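You operate a simulated robot arm through the tools that you are given. There is no shell and no other tool.

You are at the controls of a simulated robot arm. One attempt, no reset.

TASK
Unlatch the sieve, sieve one scoop of pulp, drain the sieve trough and shut its blue lever.
Fine: latch stays up; pulp from the teal bucket; jog the sieve till only knots are left; the fine pulp stays on the trough's floor; scoop back.
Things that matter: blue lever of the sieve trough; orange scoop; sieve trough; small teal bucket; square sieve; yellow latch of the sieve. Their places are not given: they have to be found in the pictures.

It is judged by the outcome, as a careful person would: the job done as asked, and still so three seconds after it is handed in. It fails if anything else is knocked over, pushed out of place, dropped, spilled or broken.

THE ROBOT
A 7-joint arm with a fingered hand, fixed in place. Base frame: the origin is at the foot of the arm, x ahead of it, y to its left, z up; the work surface is at about z = 700. Readings come in mm, rad, newtons and seconds.
Its first joint turns from -1.204 to 3.002 rad. Payload 5 kg.
The tool frame sits at the grasp point between the pads (the TCP): z along the fingers, y along the line on which they close. The tips reach 32 mm beyond it. The gripper opens to 160 mm. The gripper's body begins 89 mm behind the TCP. The gripper is a hand of 3 fingers: y runs from the thumb to the fingers, the wrist lies at [0, 0, -252] in the tool frame, and closing takes about 1.5 s.
Orientation is that of the tool frame in the base frame, as a unit quaternion [w, x, y, z]. With the fingers straight down and closing along the base's y, the tool's x points along the base's -x, its y along +y and its z along -z.

THE INTERFACE
- The arm moves only by the tool nudge_tool. Its argument "increments" is a list of rows, each a list of 6 numbers: the shift along the tool's x, y, z in units of 200 mm (1.0 is 200 mm), then the turn, a rotation vector about the tool's x, y, z in units of 120 degrees (1.0 is 120 degrees). In form: [[tx, ty, tz, ax, ay, az], ...]. A call has 1 to 20 rows; each row is the pose to reach, as a shift and turn from the pose commanded when the call began, along the tool's axes at that moment. "gripper" is the opening, from 0 (shut) to 1 (fully open), set as the call begins (left out, the last holds). A call with a number of a shift or a turn outside -1 to 1 is refused whole. A row lasts 0.2 s, in which the tool goes at most 50 mm and 0.15 rad; a call with a longer step from one row to the next is refused whole, and so is a gripper value outside its range. A pose out of reach is approached as far as the arm can. The call stops where the force on the tool passes 90 N (or 10 N more than at its start, if that is more) or the arm is blocked; 0.2 s more then pass. Each finger travels about 108 mm/s and halts on what it meets, pressing with about 33 N; the grip force reading is that of the motor and also rises with nothing between the fingers. The clock runs only during rows and for 0.2 s after the last one: add rows that repeat a pose to give the fingers time. It gives the time, the measured TCP pose, the force on the tool (base axes), the opening and the grip force at its end, in the units of the frame above (readings bear some noise), with the torque about the TCP (base axes, N m) and any sound that the robot's microphone picked up.
- Cameras (640 x 400 px; columns grow to the right, rows downward): "scene" is fixed at [400.9, 649, 1485.3]; the picture's right is [-0.98, -0.22, 0.00], its down [-0.09, 0.41, -0.91] and it looks along [0.20, -0.88, -0.42] (base axes); focal length 356 px, centre (320, 200). "wrist" rides on the gripper at [65, -4, -116] in the tool frame; the picture's right is [0.06, 1.00, 0.00], its down [-0.87, 0.05, -0.49] and it looks along [-0.49, 0.03, 0.87] (tool axes); focal length 261 px, centre (320, 200).
- grab_frame(camera): a new picture of that camera. It takes no simulated time.
- raise_lower(by): slides the trunk up (or, below 0, down) by that many mm; the arm rides with it, the base frame stays. It gives what a move gives, with no picture.
- finger_targets(finger1, finger2, thumb_bend): sets how far each is bent, from 0 (flat) to 1 (curled in); at 0.3 the hand is open as for a grip, at 0.7 the pads meet at the TCP. One left out holds its place. A second passes; each finger stops where it meets its share of the squeeze, and holds until it gets a number again. A gripper value or a shape takes the hand back. It gives what a move gives, with no picture; readings hold the bend of each and the force on the fingers (four entries, about 0 where the hand has none), thumb and palm.
- grasp_type(shape): the hand has 3 fingers and takes this shape, open, in about a second: jaw (thumb against the fingers, like two jaws); tri (thumb and two fingers); tip (a fingertip pinch); poke (one finger out to press); point (the index stretched); flat (the hand flat); cup (the hand cupped); fist (a fist). The gripper value then closes the fingers along that shape, each until it touches; the sizes above hold for jaw. It gives what a move gives, with no picture.
- probe_pixels(camera, pixels): for up to 12 pixels [column, row] of the newest picture of that camera ("zoom" is the newest enlarged one), the place [x, y, z] in the base frame of the surface seen there, good to about 2 mm. It takes no simulated time.
- zoom(camera, box): a new picture of the part [left, top, right, bottom] of that camera's present view, enlarged. It takes no simulated time.
- job_done(): hands the job in; it is judged then, once.

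Leave the gripper open and the arm clear of the work at the hand-in unless told otherwise.

The tools are called after "Emit:" as name(argument=value, ...) on one line, values as JSON. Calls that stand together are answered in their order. nudge_tool: Moves the arm, as the interface text tells. Its arguments: {"type":"object","properties":{"increments":{"type":"array","items":{"type":"array","items":{"type":"number"}}},"gripper":{"type":"number"}},"required":["increments"]} The other tools are called the same way: raise_lower (by) slides the trunk up or down; grasp_type (shape) gives the hand a shape; finger_targets (finger1, finger2, thumb_bend) moves the fingers one by one; grab_frame (camera) takes a picture; probe_pixels (camera, pixels) gives the place of the surface under pixels of a picture; zoom (camera, box) takes an enlarged picture of a part of a camera's view; job_done () hands the job in.

At the start:

```text
time: 0.0
tcp_pos: [515.3, -612.4, 1104.6]
tool_rot: [0.0, 0.0, 1.0, 0.0]
force: [-0.7, -0.2, 0.6]
torque: [0.0, -0.01, 0.03]
width: 160.1
finger_force: 0.0
shape: jaw
bend: [0.3, 0.3, 0.3]
finger forces: [0.1, 0.0, 0.0, 0.0, 0.0, 0.1]
trunk travel left (down, up): [-600.0, 340.0]
```

scene: 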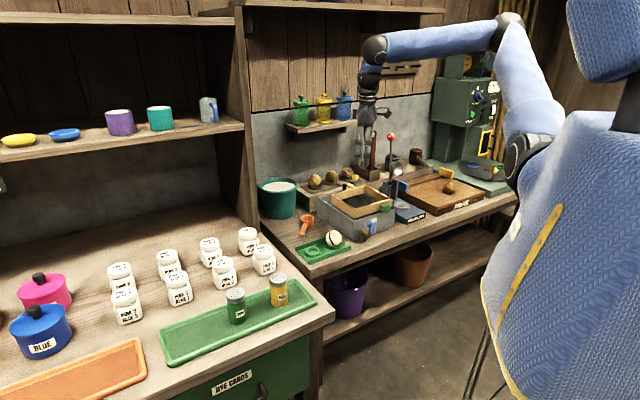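
wrist: 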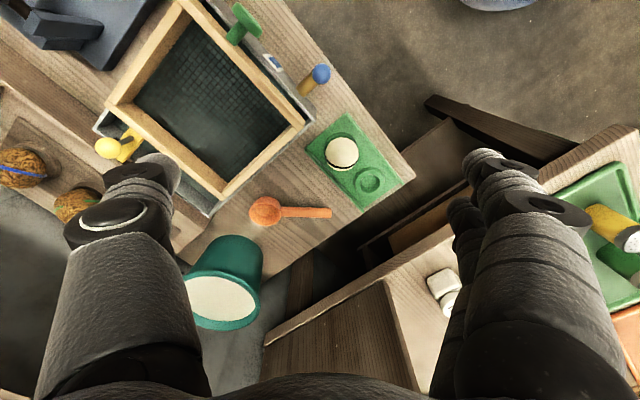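

I see the sieve on a grey trough in the scene picture near (360,205), the teal bucket at (277,197), the orange scoop at (305,225). I'll zoom into this region in both cameras.

Emit:
zoom(camera="scene", box=[250, 140, 410, 240])

Emit:
zoom(camera="wrist", box=[80, 0, 420, 340])

```text
4.00 times, centred on (330, 190) of scene
```

zoom: 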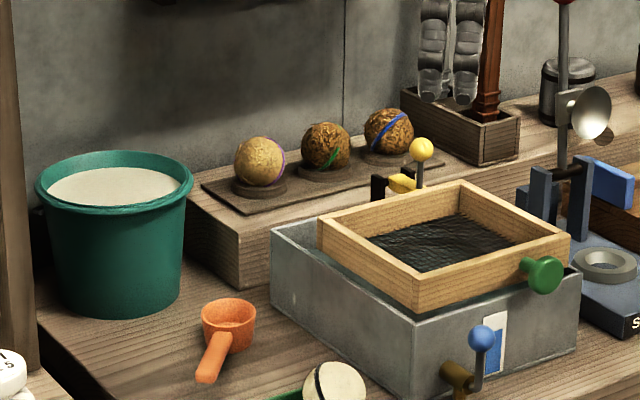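

```text
1.18 times, centred on (250, 170) of wrist
```

zoom: 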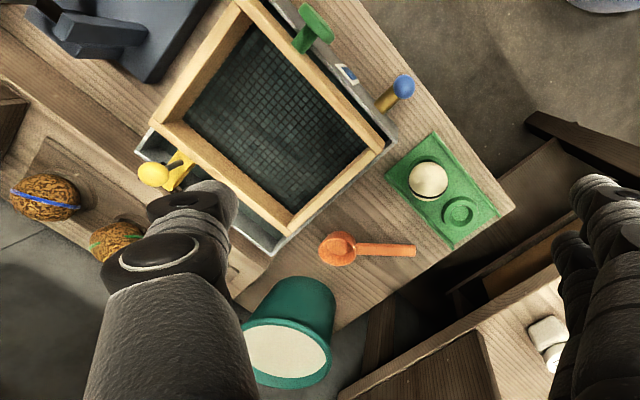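

I'll locate the parts: probing the wrist zoom at scoop bowl (338,249), handle end (412,250), green handle (310,25), blue knob (404,85), yellow knob (152,174), frame corners, bucket rim.

Emit:
probe_pixels(camera="zoom", pixels=[[338, 249], [360, 250], [412, 250], [314, 22], [404, 85], [384, 102], [152, 174], [180, 176], [160, 130], [290, 228], [380, 150], [290, 350]])

Emit:
zoom(camera="scene", box=[310, 170, 406, 230])

```text
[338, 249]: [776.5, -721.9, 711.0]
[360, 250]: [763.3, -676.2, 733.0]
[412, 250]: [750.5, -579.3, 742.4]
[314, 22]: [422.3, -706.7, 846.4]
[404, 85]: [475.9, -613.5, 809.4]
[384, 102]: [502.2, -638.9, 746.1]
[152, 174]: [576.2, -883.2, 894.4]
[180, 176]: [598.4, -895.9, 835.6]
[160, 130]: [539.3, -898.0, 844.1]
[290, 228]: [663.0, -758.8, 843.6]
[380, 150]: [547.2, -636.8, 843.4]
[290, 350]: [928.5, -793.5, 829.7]
```

```text
6.67 times, centred on (358, 200) of scene
```

zoom: 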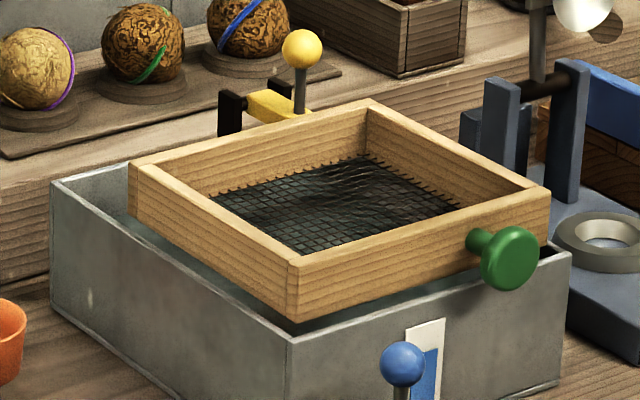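

The sieve's corners and knobs are located. Now more zooms on latch, lever and the gauge beside it.

Emit:
zoom(camera="scene", box=[335, 165, 375, 190])

Emit:
zoom(camera="scene", box=[350, 205, 398, 240])

Emit:
zoom(camera="wrist", box=[220, 0, 360, 110])

Emit:
zoom(camera="wrist", box=[80, 90, 240, 190])

```text
16.00 times, centred on (355, 178) of scene
```

zoom: 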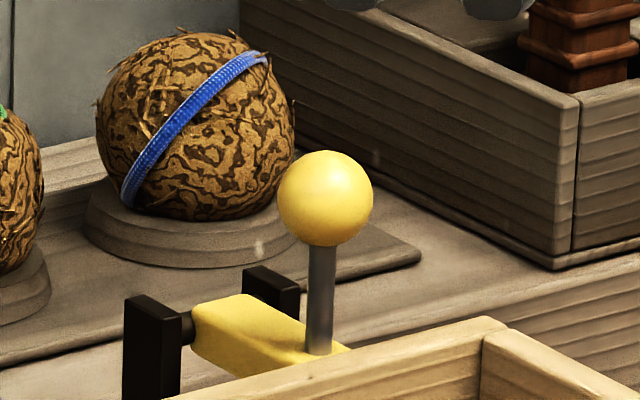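

```text
11.43 times, centred on (374, 222) of scene
```

zoom: 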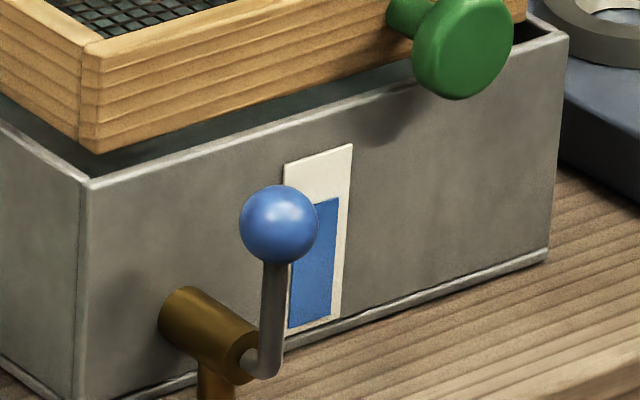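

```text
3.64 times, centred on (290, 55) of wrist
```

zoom: 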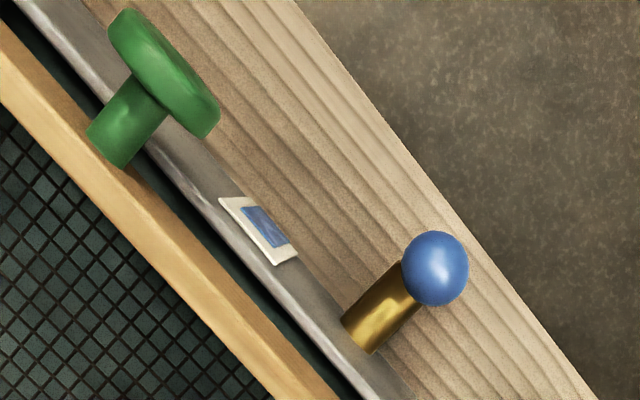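

```text
4.00 times, centred on (160, 140) of wrist
```

zoom: 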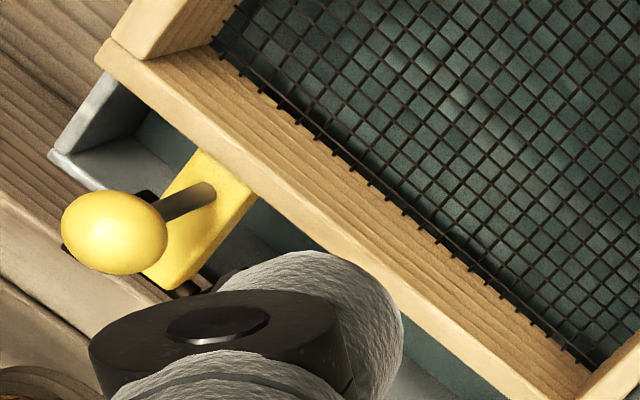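

Next, exact geometry: probe the frame's corners, trough rim corners, latch and bracket in the wrist image.

Emit:
probe_pixels(camera="wrist", pixels=[[108, 104], [178, 3], [301, 125], [225, 193], [95, 128], [314, 115], [208, 212], [135, 105], [187, 12], [285, 124], [218, 180], [210, 80]])

Emit:
probe_pixels(camera="zoom", pixels=[[115, 228], [205, 190], [165, 285], [250, 200], [205, 150], [270, 230], [110, 170], [60, 150], [170, 120], [400, 10]])

Emit:
zoom(camera="scene", box=[335, 165, 375, 190])

Emit:
probe_pixels(camera="zoom", pixels=[[325, 200], [320, 270], [320, 345], [245, 340], [240, 310], [205, 320], [150, 310], [270, 280], [188, 330]])

```text
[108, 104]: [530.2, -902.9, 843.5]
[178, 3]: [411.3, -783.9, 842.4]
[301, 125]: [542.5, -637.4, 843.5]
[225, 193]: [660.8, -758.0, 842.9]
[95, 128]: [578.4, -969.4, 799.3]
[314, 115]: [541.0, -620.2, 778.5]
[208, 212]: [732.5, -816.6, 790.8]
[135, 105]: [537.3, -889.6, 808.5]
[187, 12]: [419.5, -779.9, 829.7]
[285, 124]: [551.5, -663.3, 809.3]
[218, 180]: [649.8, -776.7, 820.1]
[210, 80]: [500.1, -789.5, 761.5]
```

```text
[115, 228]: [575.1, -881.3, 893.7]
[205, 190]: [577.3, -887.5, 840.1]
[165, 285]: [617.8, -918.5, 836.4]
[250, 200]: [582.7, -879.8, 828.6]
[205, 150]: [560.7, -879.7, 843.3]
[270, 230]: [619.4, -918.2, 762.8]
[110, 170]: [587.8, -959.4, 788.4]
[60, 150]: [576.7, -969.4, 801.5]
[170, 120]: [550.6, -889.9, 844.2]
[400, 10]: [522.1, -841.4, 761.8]
```

```text
16.00 times, centred on (355, 178) of scene
```

zoom: 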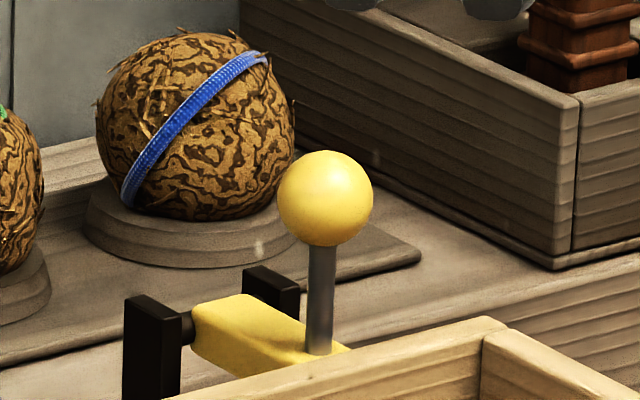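

```text
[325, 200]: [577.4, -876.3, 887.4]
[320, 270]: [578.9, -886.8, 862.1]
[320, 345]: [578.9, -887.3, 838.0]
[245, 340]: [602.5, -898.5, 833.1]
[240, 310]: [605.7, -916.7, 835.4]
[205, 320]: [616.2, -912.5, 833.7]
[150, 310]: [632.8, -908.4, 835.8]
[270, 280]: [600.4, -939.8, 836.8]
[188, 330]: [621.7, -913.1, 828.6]
```

Sieve rests rotated about 45° with its front toward the robot; latch pivots at the back. Now I look at the scoop and bucket closely.

Emit:
zoom(camera="scene", box=[255, 170, 335, 245])

Emit:
probe_pixels(camera="zoom", pixels=[[40, 100], [320, 75], [180, 60], [180, 165], [110, 120], [280, 110], [340, 390], [430, 300], [440, 355], [415, 380], [400, 370], [400, 320]])

Emit:
zoom(camera="wrist", box=[170, 180, 350, 340])

Emit:
probe_pixels(camera="zoom", pixels=[[330, 80], [300, 115], [380, 120], [410, 120], [470, 120], [560, 120], [340, 150], [290, 100], [350, 115], [80, 350], [270, 470], [150, 400]])

```text
5.33 times, centred on (295, 208) of scene
```

zoom: 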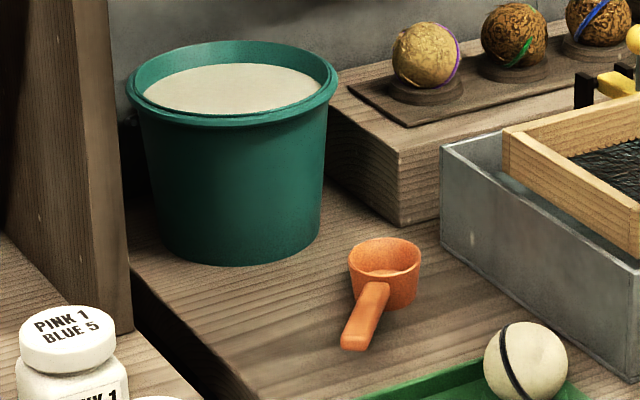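

```text
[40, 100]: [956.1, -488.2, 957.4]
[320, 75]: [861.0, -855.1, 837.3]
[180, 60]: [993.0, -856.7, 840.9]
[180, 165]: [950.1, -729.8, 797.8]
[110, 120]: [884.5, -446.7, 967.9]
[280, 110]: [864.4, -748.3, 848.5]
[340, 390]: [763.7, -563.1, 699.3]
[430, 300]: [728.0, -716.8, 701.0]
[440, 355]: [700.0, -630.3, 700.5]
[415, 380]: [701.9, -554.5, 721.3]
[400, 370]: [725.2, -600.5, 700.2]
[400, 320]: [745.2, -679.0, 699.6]
```

```text
2.50 times, centred on (260, 260) of wrist
```

zoom: 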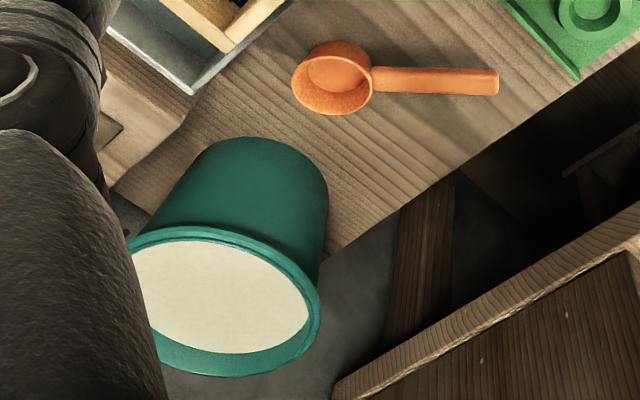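

```text
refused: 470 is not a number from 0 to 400
```

Re-probe within bounds on this zoom: scoop bowl (332,80), handle (380..498,80), bucket rim points.

Emit:
probe_pixels(camera="zoom", pixels=[[335, 72], [296, 80], [335, 112], [370, 80], [385, 78], [430, 80], [490, 82], [340, 43], [135, 250], [310, 330], [230, 372], [220, 232]])

Emit:
probe_pixels(camera="zoom", pixels=[[220, 290], [145, 270], [300, 310], [200, 345], [430, 90], [430, 70], [490, 72], [490, 92], [390, 87], [390, 70]])

```text
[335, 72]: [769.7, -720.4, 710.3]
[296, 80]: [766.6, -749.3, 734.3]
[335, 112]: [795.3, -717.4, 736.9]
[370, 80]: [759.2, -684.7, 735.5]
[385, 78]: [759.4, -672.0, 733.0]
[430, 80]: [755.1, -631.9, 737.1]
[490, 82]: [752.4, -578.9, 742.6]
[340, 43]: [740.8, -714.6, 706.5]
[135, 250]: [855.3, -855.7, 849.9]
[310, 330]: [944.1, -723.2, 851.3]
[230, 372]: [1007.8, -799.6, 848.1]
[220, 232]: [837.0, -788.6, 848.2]
```

```text
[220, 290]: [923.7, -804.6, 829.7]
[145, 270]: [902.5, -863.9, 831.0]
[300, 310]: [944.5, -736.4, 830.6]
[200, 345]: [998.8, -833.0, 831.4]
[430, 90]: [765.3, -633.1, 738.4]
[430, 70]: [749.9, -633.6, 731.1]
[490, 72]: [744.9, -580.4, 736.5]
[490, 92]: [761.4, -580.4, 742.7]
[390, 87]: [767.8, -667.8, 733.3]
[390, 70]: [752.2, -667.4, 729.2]
```

I now check surrounding obstacles: wall shelf with bottles (300-345,105), the brown balls, the lamp-like post near (392,140).

Emit:
grab_frame(camera="scene")

Emit:
probe_pixels(camera="scene", pixels=[[300, 97], [345, 98], [325, 126], [348, 120], [347, 170], [331, 173], [315, 180], [373, 140], [391, 138], [345, 192], [365, 200], [397, 165]])

Emit:
zoom(camera="scene", box=[280, 80, 420, 180])

```text
taken
```

scene: 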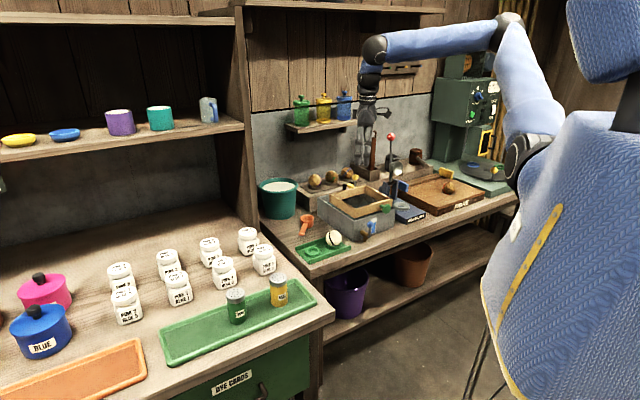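

```text
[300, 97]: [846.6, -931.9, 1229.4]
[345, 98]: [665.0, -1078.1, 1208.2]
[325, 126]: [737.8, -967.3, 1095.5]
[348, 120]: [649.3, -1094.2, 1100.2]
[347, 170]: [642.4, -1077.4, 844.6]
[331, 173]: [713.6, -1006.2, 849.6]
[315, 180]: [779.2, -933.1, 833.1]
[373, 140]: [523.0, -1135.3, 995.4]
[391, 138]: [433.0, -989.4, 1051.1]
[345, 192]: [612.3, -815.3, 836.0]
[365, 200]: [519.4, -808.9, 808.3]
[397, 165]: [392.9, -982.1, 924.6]
```

```text
4.00 times, centred on (350, 130) of scene
```

zoom: 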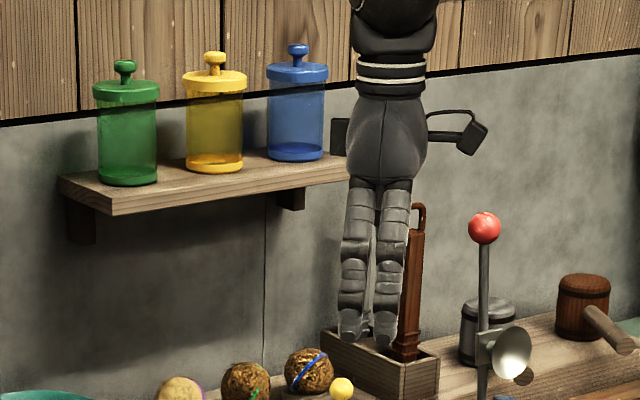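

Bucket rim and shelf measured. Next I read the arm's own joints to understand its reach: shoulder (527,155), elbow (510,20), wrist (374,48).

Emit:
probe_pixels(camera="scene", pixels=[[527, 155], [520, 150], [510, 20], [374, 48], [372, 75], [530, 90], [440, 40], [600, 50], [560, 220]])

```text
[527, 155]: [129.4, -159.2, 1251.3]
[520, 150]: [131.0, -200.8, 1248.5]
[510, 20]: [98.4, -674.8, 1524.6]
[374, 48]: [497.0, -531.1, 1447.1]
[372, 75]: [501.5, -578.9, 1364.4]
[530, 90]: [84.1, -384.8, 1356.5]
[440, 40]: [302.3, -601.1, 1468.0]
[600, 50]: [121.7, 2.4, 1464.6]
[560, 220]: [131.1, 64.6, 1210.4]
```

Shoulder sits near z=1250, so lowering the trunk will extend horizontal reach. First I turn the hand 45° so it closes along the sieve's width, then lower the trunk by 150.

Emit:
nudge_tool(increments=[[0, 0, 0, 0, 0, 0.0625], [0, 0, 0, 0, 0, 0.125], [0, 0, 0, 0, 0, 0.1875], [0, 0, 0, 0, 0, 0.25], [0, 0, 0, 0, 0, 0.3125], [0, 0, 0, 0, 0, 0.375], [0, 0, 0, 0, 0, 0.375]])

Emit:
raise_lower(by=-150)

Emit:
grab_frame(camera="wrist")

Emit:
grab_frame(camera="scene")

```text
time: 1.6
tcp_pos: [516.2, -613.1, 1101.9]
tool_rot: [0.0, 0.384, 0.924, 0.0]
force: [-0.5, -0.1, -0.5]
torque: [0.02, -0.01, 0.01]
width: 159.9
finger_force: 0.1
shape: jaw
bend: [0.3, 0.3, 0.3]
finger forces: [0.0, 0.0, 0.0, 0.0, 0.0, 0.0]
trunk travel left (down, up): [-600.0, 340.0]
```

```text
time: 3.4
tcp_pos: [516.1, -610.9, 954.1]
tool_rot: [0.0, 0.382, 0.924, 0.0]
force: [-0.3, 0.5, 0.0]
torque: [0.04, -0.03, 0.04]
width: 159.8
finger_force: 0.1
shape: jaw
bend: [0.3, 0.3, 0.3]
finger forces: [0.1, 0.0, 0.0, 0.0, 0.0, 0.0]
trunk travel left (down, up): [-450.0, 490.0]
```

```text
taken
```

wrist: 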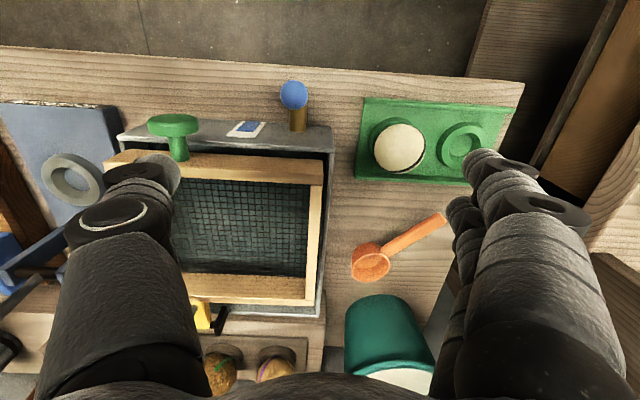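

```text
taken
```

scene: 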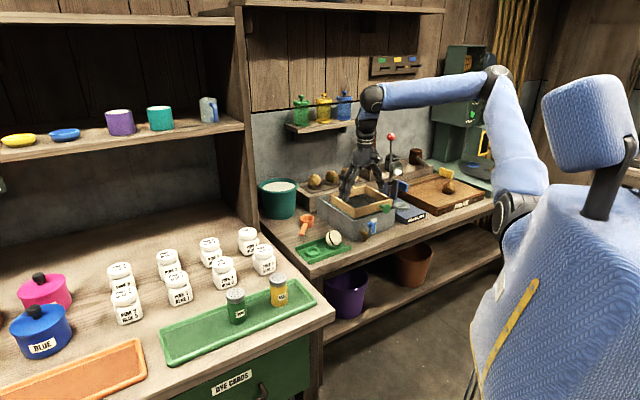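

Tool axes are now aligned with the sieve (x toward the robot, y along its width). I move over the sieve towards the yellow latch, tilting the hand 25° outward and half closing it.

Emit:
nudge_tool(increments=[[-0.12, -0.151, 0, 0, -0.0417, 0], [-0.24, -0.302, 0, 0, -0.0833, 0], [-0.36, -0.453, 0, 0, -0.125, 0], [-0.48, -0.604, 0, 0, -0.1667, 0], [-0.6, -0.755, 0, 0, -0.2083, 0], [-0.6, -0.755, 0, 0, -0.2083, 0]], gripper=0.45)

Emit:
grab_frame(camera="wrist")

```text
time: 4.8
tcp_pos: [489.9, -801.8, 953.7]
tool_rot: [0.2, 0.373, 0.902, -0.083]
force: [-0.2, -0.2, -1.4]
torque: [0.04, -0.05, 0.02]
width: 72.5
finger_force: 0.0
shape: jaw
bend: [0.73, 0.73, 0.7]
finger forces: [0.0, 0.1, 0.0, 0.0, 0.0, 0.0]
trunk travel left (down, up): [-450.0, 490.0]
```

```text
taken
```

wrist: 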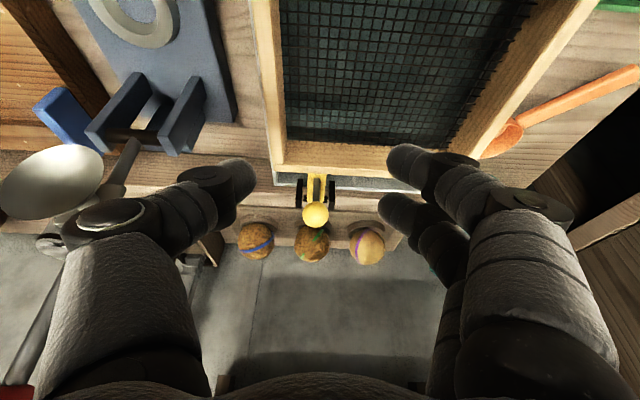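

The latch ball is centered at (315,215), between the fingers. Zoom in to refine.

Emit:
zoom(camera="wrist", box=[260, 150, 380, 240])

Emit:
probe_pixels(camera="zoom", pixels=[[295, 268], [295, 160], [225, 190], [355, 190], [305, 130], [298, 230], [320, 170], [225, 140], [360, 140], [293, 100], [140, 100], [560, 100]])

```text
4.44 times, centred on (320, 195) of wrist
```

zoom: 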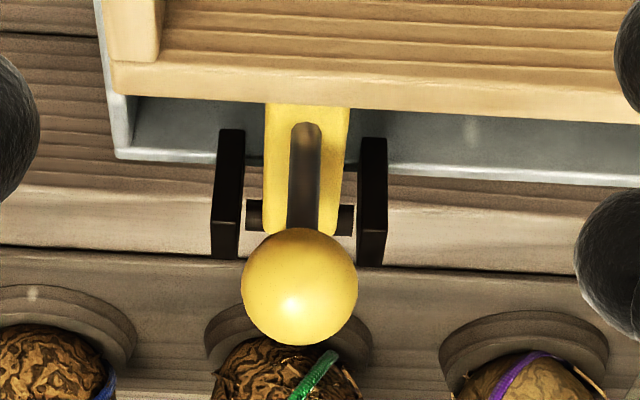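

```text
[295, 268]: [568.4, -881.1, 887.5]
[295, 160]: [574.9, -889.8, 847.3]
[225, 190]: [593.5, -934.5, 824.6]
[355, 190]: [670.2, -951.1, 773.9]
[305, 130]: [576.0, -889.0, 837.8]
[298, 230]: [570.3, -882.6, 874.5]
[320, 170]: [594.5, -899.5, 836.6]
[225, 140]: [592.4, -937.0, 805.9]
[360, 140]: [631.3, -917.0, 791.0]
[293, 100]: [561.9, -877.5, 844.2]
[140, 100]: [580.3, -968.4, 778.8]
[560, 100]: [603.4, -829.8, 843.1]
```

Ball centre works out at u≈-1037, z≈881, straight ahead of the hand. I advance so it sits between the pads.

Emit:
nudge_tool(increments=[[-0.1, 0.0, 0.14, 0, 0, 0], [-0.2, 0.0, 0.28, 0, 0, 0], [-0.3, 0.0, 0.43, 0, 0, 0], [-0.41, 0.005, 0.578, 0, 0, 0], [-0.41, 0.005, 0.578, 0, 0, 0]])

Emit:
zoom(camera="wrist", box=[160, 100, 480, 300])

Emit:
zoom(camera="scene", box=[310, 130, 406, 200])

```text
time: 6.0
tcp_pos: [581.5, -887.7, 885.1]
tool_rot: [0.2, 0.373, 0.902, -0.082]
force: [0.1, 0.2, -0.1]
torque: [0.01, -0.02, -0.01]
width: 72.1
finger_force: 0.0
shape: jaw
bend: [0.73, 0.73, 0.7]
finger forces: [0.1, 0.0, 0.0, 0.0, 0.0, 0.0]
trunk travel left (down, up): [-450.0, 490.0]
```

```text
2.00 times, centred on (320, 200) of wrist
```

zoom: 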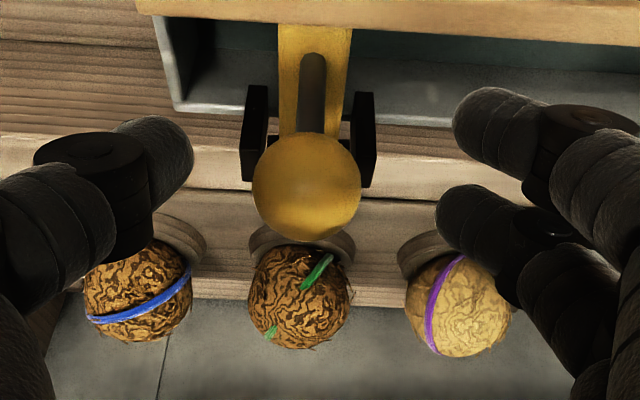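

```text
5.71 times, centred on (358, 165) of scene
```

zoom: 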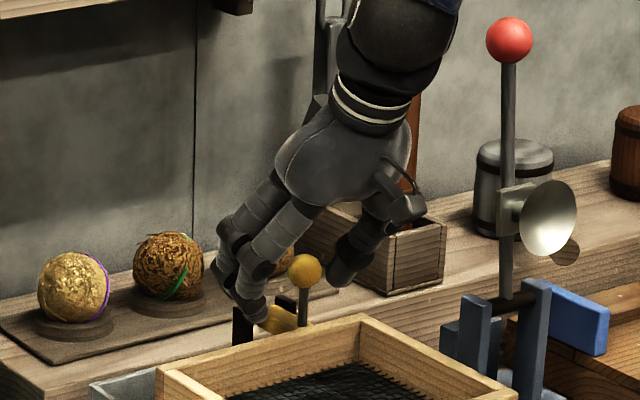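

The ball lies between thumb and fingers. Close on it.

Emit:
nudge_tool(increments=[[0, 0, 0, 0, 0, 0], [0, 0, 0, 0, 0, 0], [0, 0, 0, 0, 0, 0], [0, 0, 0, 0, 0, 0], [0, 0, 0, 0, 0, 0]], gripper=0.1)

Emit:
zoom(camera="wrist", box=[160, 100, 480, 300])

```text
time: 7.2
tcp_pos: [582.2, -888.5, 885.0]
tool_rot: [0.2, 0.373, 0.902, -0.083]
force: [-0.4, -0.2, 0.3]
torque: [0.0, 0.0, 0.02]
width: 16.9
finger_force: 0.1
shape: jaw
bend: [0.72, 0.72, 0.7]
finger forces: [0.1, 0.1, 0.0, 0.1, 1.1, 0.0]
trunk travel left (down, up): [-450.0, 490.0]
```

```text
2.00 times, centred on (320, 200) of wrist
```

zoom: 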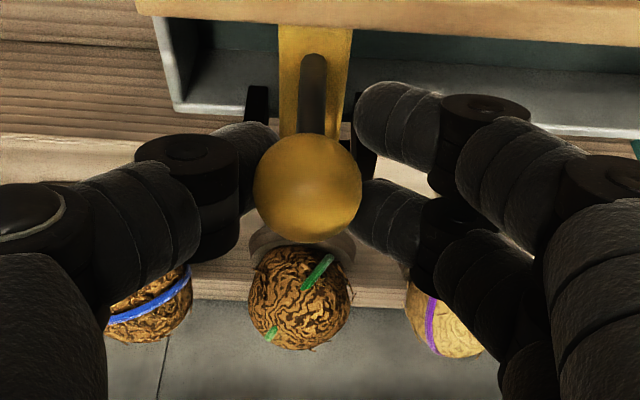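

Thumb just touches the ball (1.1 N). Continue closing to 0.

Emit:
nudge_tool(increments=[[0, 0, 0, 0, 0, 0], [0, 0, 0, 0, 0, 0], [0, 0, 0, 0, 0, 0], [0, 0, 0, 0, 0, 0]], gripper=0)

Emit:
zoom(camera="wrist", box=[160, 100, 480, 300])

Emit:
zoom(camera="scene", box=[326, 150, 390, 195])

```text
time: 8.2
tcp_pos: [582.0, -888.9, 883.4]
tool_rot: [0.199, 0.373, 0.902, -0.082]
force: [-0.6, -6.8, -5.7]
torque: [0.33, -0.18, -0.07]
width: 1.8
finger_force: 33.1
shape: jaw
bend: [0.69, 0.68, 0.72]
finger forces: [17.3, 8.5, 0.0, 0.0, 30.3, 0.1]
trunk travel left (down, up): [-450.0, 490.0]
```

```text
2.00 times, centred on (320, 200) of wrist
```

zoom: 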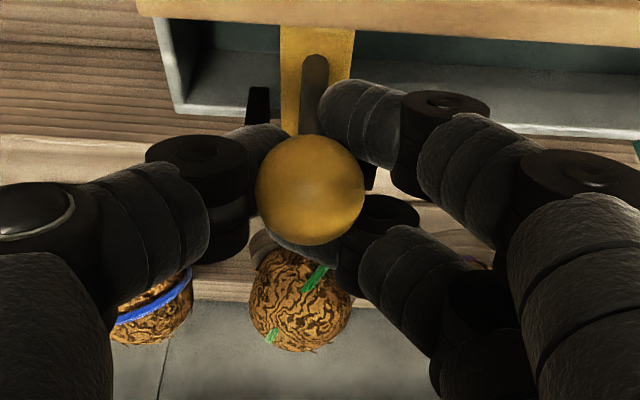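

```text
8.89 times, centred on (358, 172) of scene
```

zoom: 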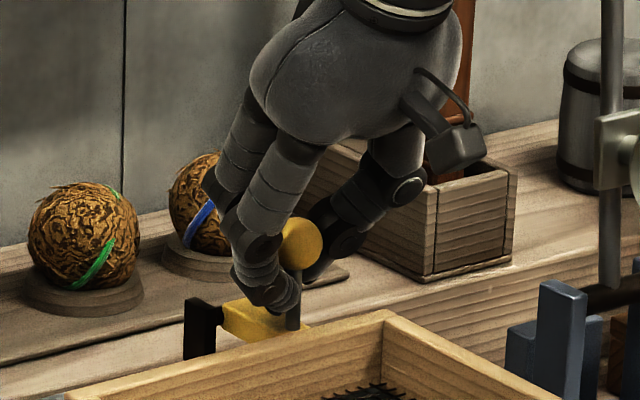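

The fingers caged the stem right under the ball: one finger in front, one behind. I loosen slightly and lift it along its hinge arc, the first 20°.

Emit:
nudge_tool(increments=[[0, 0, 0, 0, 0, 0], [-0.022, 0, -0.012, 0, 0, 0], [-0.0445, 0, -0.0245, 0, 0, 0], [-0.068, 0, -0.033, 0, 0, 0], [-0.0925, 0, -0.041, 0, 0, 0], [-0.0925, 0, -0.041, 0, 0, 0]], gripper=0.07)

Emit:
zoom(camera="wrist", box=[160, 100, 480, 300])

Emit:
zoom(camera="scene", box=[326, 150, 390, 195])

```text
time: 9.6
tcp_pos: [591.3, -900.2, 899.5]
tool_rot: [0.199, 0.373, 0.902, -0.083]
force: [0.0, -2.3, -2.5]
torque: [0.05, 0.02, 0.01]
width: 11.5
finger_force: 0.1
shape: jaw
bend: [0.71, 0.71, 0.7]
finger forces: [0.1, 0.0, 0.0, 0.0, 2.8, 0.1]
trunk travel left (down, up): [-450.0, 490.0]
```

```text
2.00 times, centred on (320, 200) of wrist
```

zoom: 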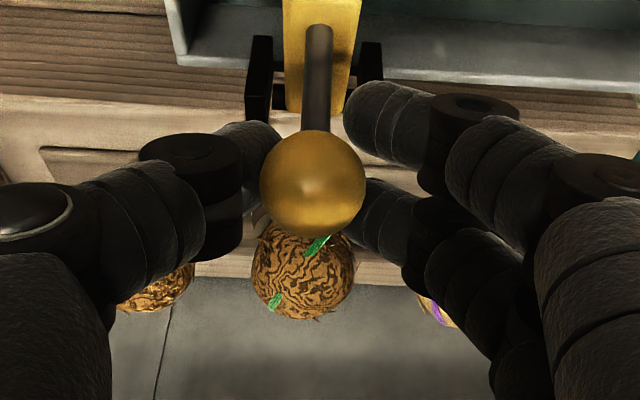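

```text
8.89 times, centred on (358, 172) of scene
```

zoom: 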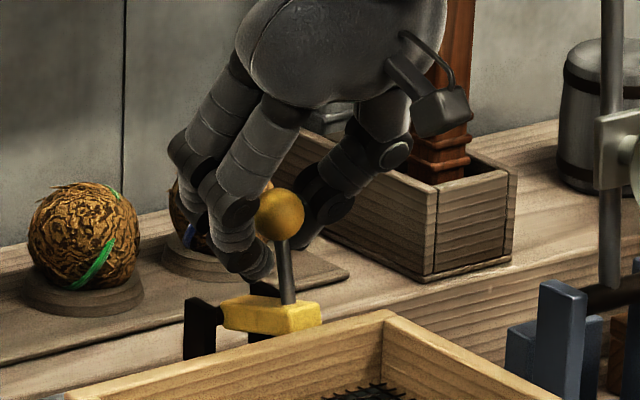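

It follows: the yellow arm has lifted off. Continue the arc to about 60°.

Emit:
nudge_tool(increments=[[-0.05, 0, -0.008, 0, 0, 0], [-0.1, 0, -0.007, 0, 0, 0], [-0.15, 0, 0.0, 0, 0, 0], [-0.2, 0, 0.02, 0, 0, 0], [-0.2, 0, 0.02, 0, 0, 0]])

Emit:
zoom(camera="wrist", box=[160, 100, 480, 300])

Emit:
zoom(camera="scene", box=[326, 150, 390, 195])

```text
time: 10.8
tcp_pos: [616.4, -926.8, 911.4]
tool_rot: [0.2, 0.374, 0.902, -0.083]
force: [-2.8, -1.4, -3.4]
torque: [0.02, 0.01, -0.03]
width: 12.1
finger_force: 0.0
shape: jaw
bend: [0.71, 0.71, 0.7]
finger forces: [0.1, 0.1, 0.0, 0.0, 4.1, 0.0]
trunk travel left (down, up): [-450.0, 490.0]
```

```text
2.00 times, centred on (320, 200) of wrist
```

zoom: 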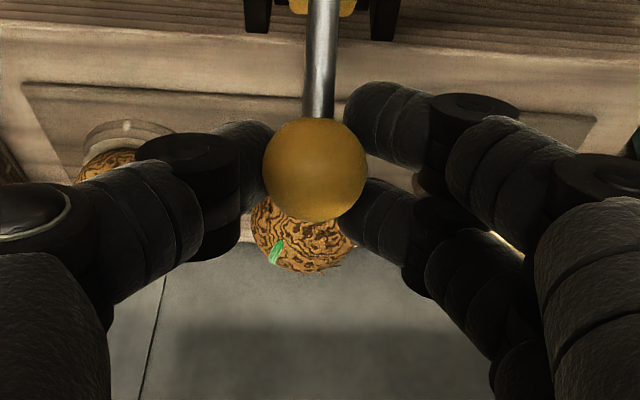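

```text
8.89 times, centred on (358, 172) of scene
```

zoom: 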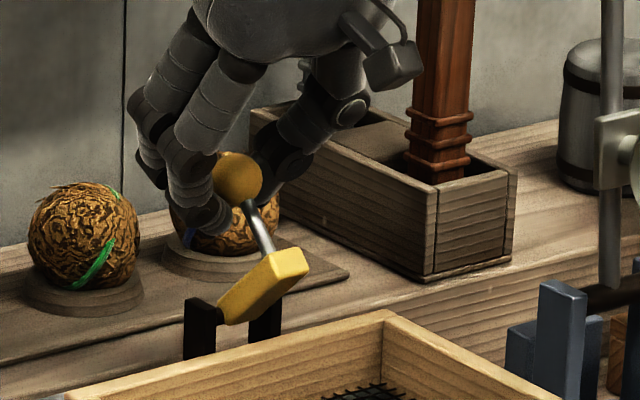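

Still following (arm ~50° up). Continue toward vertical, ~85-90°.

Emit:
nudge_tool(increments=[[-0.043, 0, 0.02, 0, 0, 0], [-0.082, 0, 0.05, 0, 0, 0], [-0.115, 0, 0.085, 0, 0, 0], [-0.14, 0, 0.11, 0, 0, 0], [-0.14, 0, 0.11, 0, 0, 0]])

Emit:
zoom(camera="wrist", box=[160, 100, 480, 300])

Emit:
zoom(camera="scene", box=[326, 150, 390, 195])

```text
time: 11.9
tcp_pos: [642.0, -949.8, 902.4]
tool_rot: [0.2, 0.374, 0.902, -0.084]
force: [0.1, -0.6, 0.0]
torque: [-0.02, 0.04, 0.01]
width: 11.0
finger_force: 0.2
shape: jaw
bend: [0.71, 0.71, 0.7]
finger forces: [0.0, 0.0, 0.1, 0.0, 0.1, 0.1]
trunk travel left (down, up): [-450.0, 490.0]
```

```text
2.00 times, centred on (320, 200) of wrist
```

zoom: 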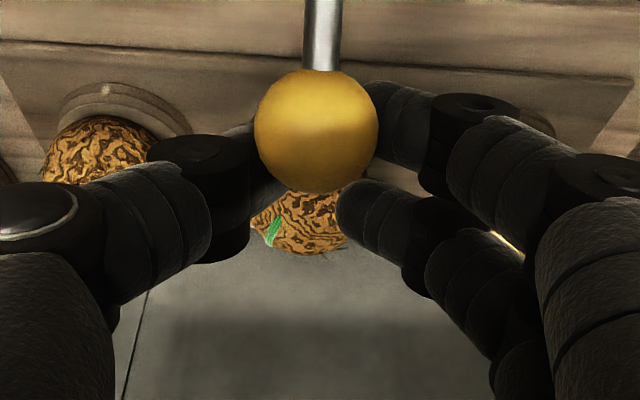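

```text
8.89 times, centred on (358, 172) of scene
```

zoom: 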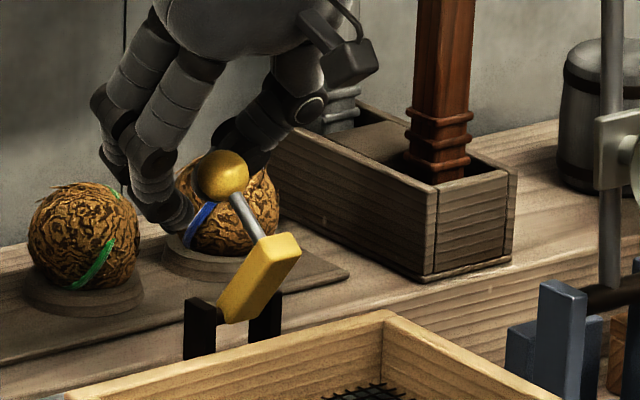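

Force dropped to zero: the latch seems to hold itself near 65°. I open the fingers and back off along the tool axis to see whether it stays, then push it fully over.

Emit:
nudge_tool(increments=[[0, 0, 0, 0, 0, 0], [0, 0, 0, 0, 0, 0], [0, 0, -0.1, 0, 0, 0], [0, 0, -0.25, 0, 0, 0], [0, 0, -0.4, 0, 0, 0], [0, 0, -0.4, 0, 0, 0]], gripper=0.32)

Emit:
grab_frame(camera="wrist")

Emit:
zoom(camera="scene", box=[326, 150, 390, 195])

```text
time: 13.3
tcp_pos: [618.1, -926.4, 976.1]
tool_rot: [0.199, 0.373, 0.902, -0.083]
force: [0.0, 0.0, -0.5]
torque: [0.02, 0.01, 0.0]
width: 50.7
finger_force: 0.0
shape: jaw
bend: [0.73, 0.73, 0.7]
finger forces: [0.0, 0.1, 0.0, 0.1, 0.0, 0.0]
trunk travel left (down, up): [-450.0, 490.0]
```

```text
taken
```

wrist: 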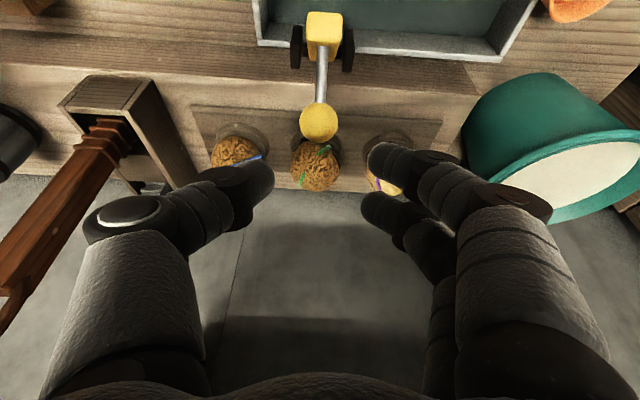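

```text
8.89 times, centred on (358, 172) of scene
```

zoom: 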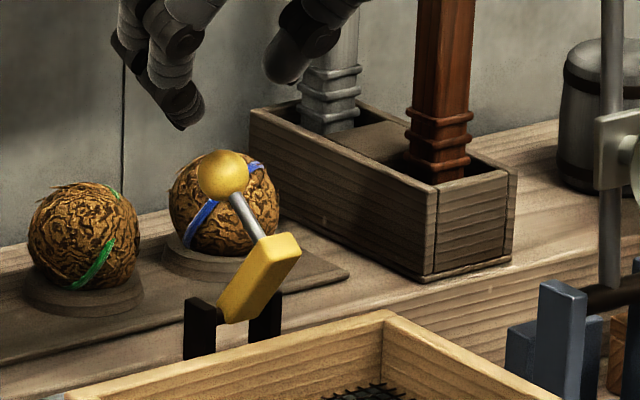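

The latch stays put by itself at ~65-70°. I'll verify if it goes further: close the fingers, move to the front of the raised arm and nudge it gently backward.

Emit:
nudge_tool(increments=[[0.14, 0, -0.07, 0, 0, 0], [0.29, 0, -0.135, 0, 0, 0], [0.43, 0, -0.2, 0, 0, 0], [0.48, 0, -0.1, 0, 0, 0], [0.53, 0, 0.01, 0, 0, 0], [0.578, 0, 0.116, 0, 0, 0], [0.578, 0, 0.116, 0, 0, 0]], gripper=0)

Emit:
zoom(camera="scene", box=[326, 150, 390, 195])

Emit:
grab_frame(camera="wrist")

```text
time: 14.9
tcp_pos: [549.5, -859.9, 904.8]
tool_rot: [0.2, 0.373, 0.902, -0.083]
force: [0.0, -0.9, 0.0]
torque: [-0.01, 0.01, 0.01]
width: 0.3
finger_force: 33.3
shape: jaw
bend: [0.65, 0.65, 0.67]
finger forces: [0.1, 0.0, 0.0, 0.1, 0.0, 0.0]
trunk travel left (down, up): [-450.0, 490.0]
```

```text
8.89 times, centred on (358, 172) of scene
```

zoom: 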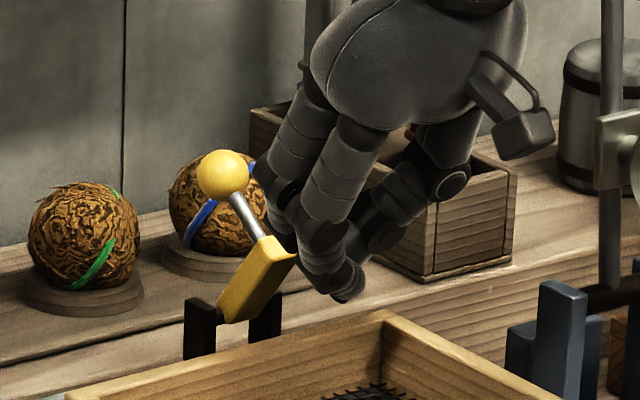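

```text
taken
```

wrist: 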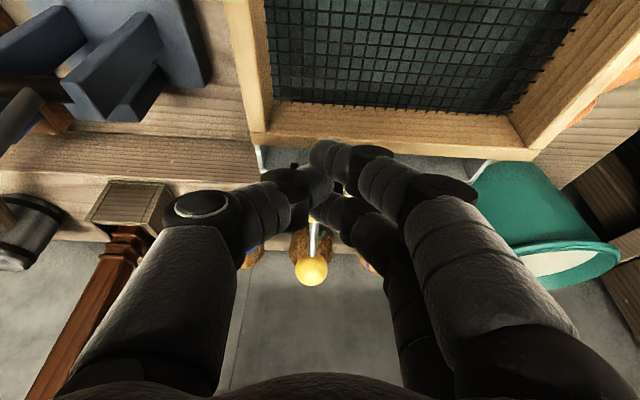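

Fingers are closed in front of the raised arm. Push backward 30 mm slowly.

Emit:
nudge_tool(increments=[[-0.027, 0, 0.0127, 0, 0, 0], [-0.054, 0, 0.0254, 0, 0, 0], [-0.082, 0, 0.038, 0, 0, 0], [-0.109, 0, 0.051, 0, 0, 0], [-0.136, 0, 0.0635, 0, 0, 0]])

Emit:
zoom(camera="scene", box=[326, 150, 390, 195])

```text
time: 16.1
tcp_pos: [572.9, -881.4, 905.5]
tool_rot: [0.2, 0.373, 0.902, -0.083]
force: [-0.1, 1.7, 1.2]
torque: [-0.04, -0.03, 0.04]
width: 0.1
finger_force: 33.7
shape: jaw
bend: [0.65, 0.66, 0.67]
finger forces: [0.1, 0.0, 0.0, 0.1, 0.0, 0.0]
trunk travel left (down, up): [-450.0, 490.0]
```

```text
8.89 times, centred on (358, 172) of scene
```

zoom: 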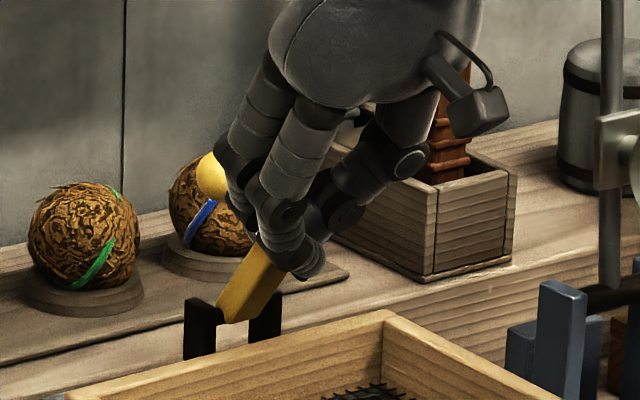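

Barely in contact. Another 15 mm.

Emit:
nudge_tool(increments=[[-0.018, 0, 0.008, 0, 0, 0], [-0.036, 0, 0.017, 0, 0, 0], [-0.054, 0, 0.0254, 0, 0, 0], [-0.068, 0, 0.032, 0, 0, 0]])

Emit:
zoom(camera="scene", box=[326, 150, 390, 195])

```text
time: 17.1
tcp_pos: [579.8, -890.0, 911.6]
tool_rot: [0.201, 0.374, 0.901, -0.084]
force: [-12.5, 8.7, 25.5]
torque: [-0.11, 0.13, -0.05]
width: 0.0
finger_force: 32.6
shape: jaw
bend: [0.65, 0.66, 0.68]
finger forces: [0.1, 0.0, 0.0, 0.0, 55.3, 0.1]
trunk travel left (down, up): [-450.0, 490.0]
```

```text
8.89 times, centred on (358, 172) of scene
```

zoom: 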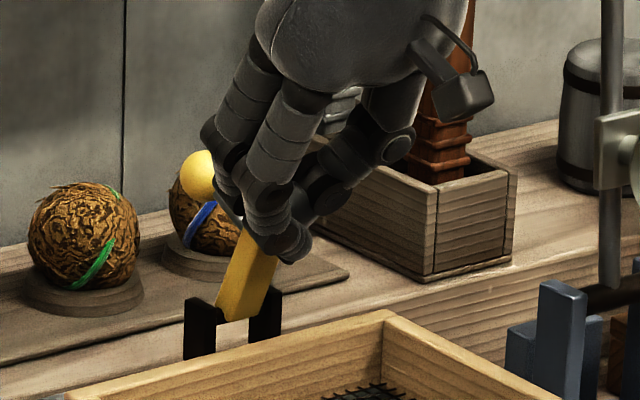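

Force rose to 30 N with an upward part—fingers are riding on the arm's end. Back off and see how the latch stands.

Emit:
nudge_tool(increments=[[0.04, 0, -0.03, 0, 0, 0], [0.12, 0, -0.05, 0, 0, 0], [0.22, 0, -0.1, 0, 0, 0], [0.22, 0, -0.1, 0, 0, 0]])

Emit:
zoom(camera="scene", box=[326, 150, 390, 195])

Emit:
probe_pixels(camera="zoom", pixels=[[200, 175], [222, 175], [275, 250], [235, 310], [250, 290], [240, 215]])

```text
time: 18.1
tcp_pos: [549.2, -856.9, 903.3]
tool_rot: [0.199, 0.373, 0.902, -0.082]
force: [-0.5, -0.5, -0.9]
torque: [0.01, 0.02, 0.01]
width: 0.0
finger_force: 33.1
shape: jaw
bend: [0.65, 0.66, 0.68]
finger forces: [0.1, 0.0, 0.1, 0.0, 0.0, 0.0]
trunk travel left (down, up): [-450.0, 490.0]
```

```text
8.89 times, centred on (358, 172) of scene
```

zoom: 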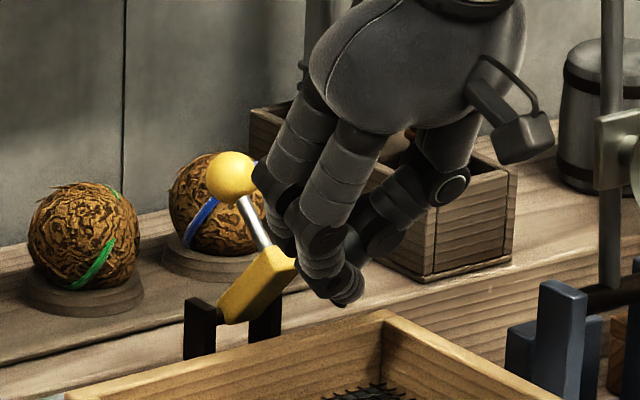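

```text
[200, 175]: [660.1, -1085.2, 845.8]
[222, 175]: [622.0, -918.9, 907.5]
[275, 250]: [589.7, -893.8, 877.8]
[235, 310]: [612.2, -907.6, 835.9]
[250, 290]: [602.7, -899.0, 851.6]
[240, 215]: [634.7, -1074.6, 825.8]
```

The latch leaned back slightly with the retreat, so it is friction-held. I'll push lower down on the underside of the arm (tips at z≈860) to bring it fully upright.

Emit:
nudge_tool(increments=[[0.03, 0, 0.0635, 0, 0, 0], [-0.04, 0, 0.095, 0, 0, 0], [-0.106, 0, 0.127, 0, 0, 0], [-0.13, 0, 0.138, 0, 0, 0], [-0.152, 0, 0.148, 0, 0, 0], [-0.175, 0, 0.158, 0, 0, 0], [-0.197, 0, 0.169, 0, 0, 0]])

Emit:
zoom(camera="scene", box=[326, 150, 390, 195])

```text
time: 19.8
tcp_pos: [582.5, -888.0, 902.2]
tool_rot: [0.205, 0.373, 0.901, -0.086]
force: [-1.7, 31.5, 61.2]
torque: [-1.15, -0.99, 0.49]
width: 0.0
finger_force: 32.5
shape: jaw
bend: [0.65, 0.75, 0.68]
finger forces: [0.0, 90.6, 0.0, 0.1, 0.1, 0.1]
trunk travel left (down, up): [-450.0, 490.0]
```

```text
8.89 times, centred on (358, 172) of scene
```

zoom: 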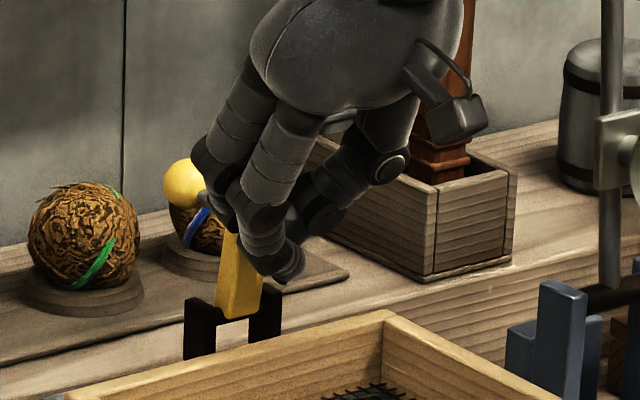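

The arm is now nearly vertical; force is high, so back straight off to the front.

Emit:
nudge_tool(increments=[[0.03, 0, -0.012, 0, 0, 0], [0.07, 0, -0.03, 0, 0, 0], [0.15, 0, -0.07, 0, 0, 0], [0.25, 0, -0.117, 0, 0, 0], [0.25, 0, -0.117, 0, 0, 0]])

Emit:
zoom(camera="scene", box=[326, 150, 390, 195])

Emit:
grab_frame(camera="wrist")

```text
time: 20.9
tcp_pos: [546.4, -853.8, 893.8]
tool_rot: [0.2, 0.373, 0.902, -0.082]
force: [0.0, 0.3, -0.7]
torque: [0.01, 0.01, 0.03]
width: 0.1
finger_force: 33.3
shape: jaw
bend: [0.65, 0.7, 0.67]
finger forces: [0.0, 0.1, 0.0, 0.0, 0.0, 0.0]
trunk travel left (down, up): [-450.0, 490.0]
```

```text
8.89 times, centred on (358, 172) of scene
```

zoom: 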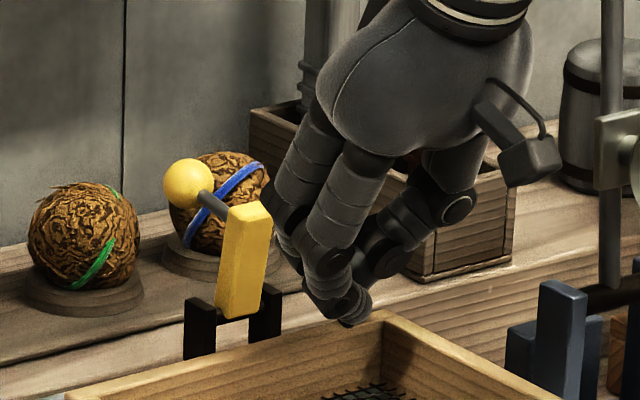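

```text
taken
```

wrist: 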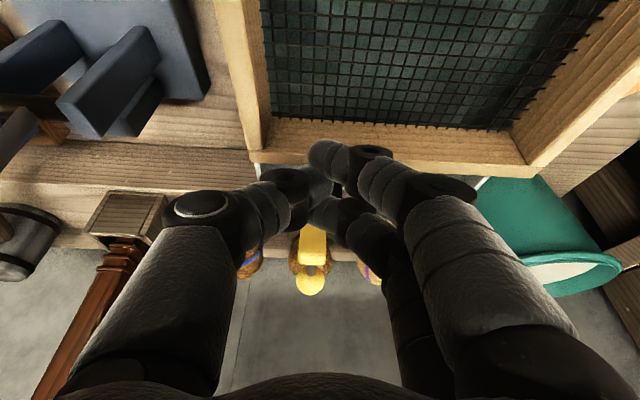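

The latch stands upright and stays. Now lift the hand clear and look at the scoop region.

Emit:
nudge_tool(increments=[[-0.05, 0, -0.115, 0, 0, 0], [-0.1, 0, -0.23, 0, 0, 0], [-0.16, 0, -0.34, 0, 0, 0], [-0.21, 0, -0.455, 0, 0, 0], [-0.264, 0, -0.566, 0, 0, 0], [-0.264, 0, -0.566, 0, 0, 0]], gripper=0.5)

Emit:
grab_frame(camera="scene")

Emit:
probe_pixels(camera="scene", pixels=[[225, 120], [245, 235], [250, 228], [262, 248], [333, 310], [310, 290], [325, 240], [350, 245], [305, 262], [330, 330], [240, 300], [222, 190]])

```text
time: 22.4
tcp_pos: [546.0, -852.6, 1016.9]
tool_rot: [0.2, 0.373, 0.902, -0.082]
force: [-0.5, -0.1, -0.4]
torque: [0.04, 0.03, 0.03]
width: 79.7
finger_force: 0.1
shape: jaw
bend: [0.72, 0.72, 0.7]
finger forces: [0.0, 0.0, 0.0, 0.1, 0.0, 0.0]
trunk travel left (down, up): [-450.0, 490.0]
```

```text
taken
```

scene: 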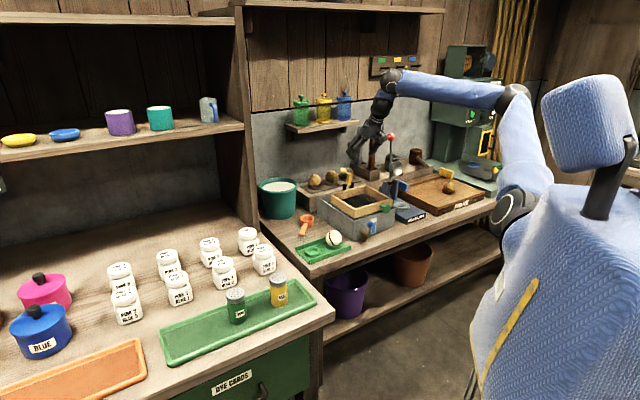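

```text
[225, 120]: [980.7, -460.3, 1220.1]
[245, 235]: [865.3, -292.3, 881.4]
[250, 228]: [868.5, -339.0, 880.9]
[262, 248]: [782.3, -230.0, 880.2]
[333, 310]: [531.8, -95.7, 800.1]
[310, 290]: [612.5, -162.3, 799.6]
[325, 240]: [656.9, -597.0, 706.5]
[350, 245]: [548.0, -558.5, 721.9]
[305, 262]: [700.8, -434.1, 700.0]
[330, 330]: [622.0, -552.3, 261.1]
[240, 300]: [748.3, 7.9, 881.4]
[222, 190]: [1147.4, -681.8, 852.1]
```

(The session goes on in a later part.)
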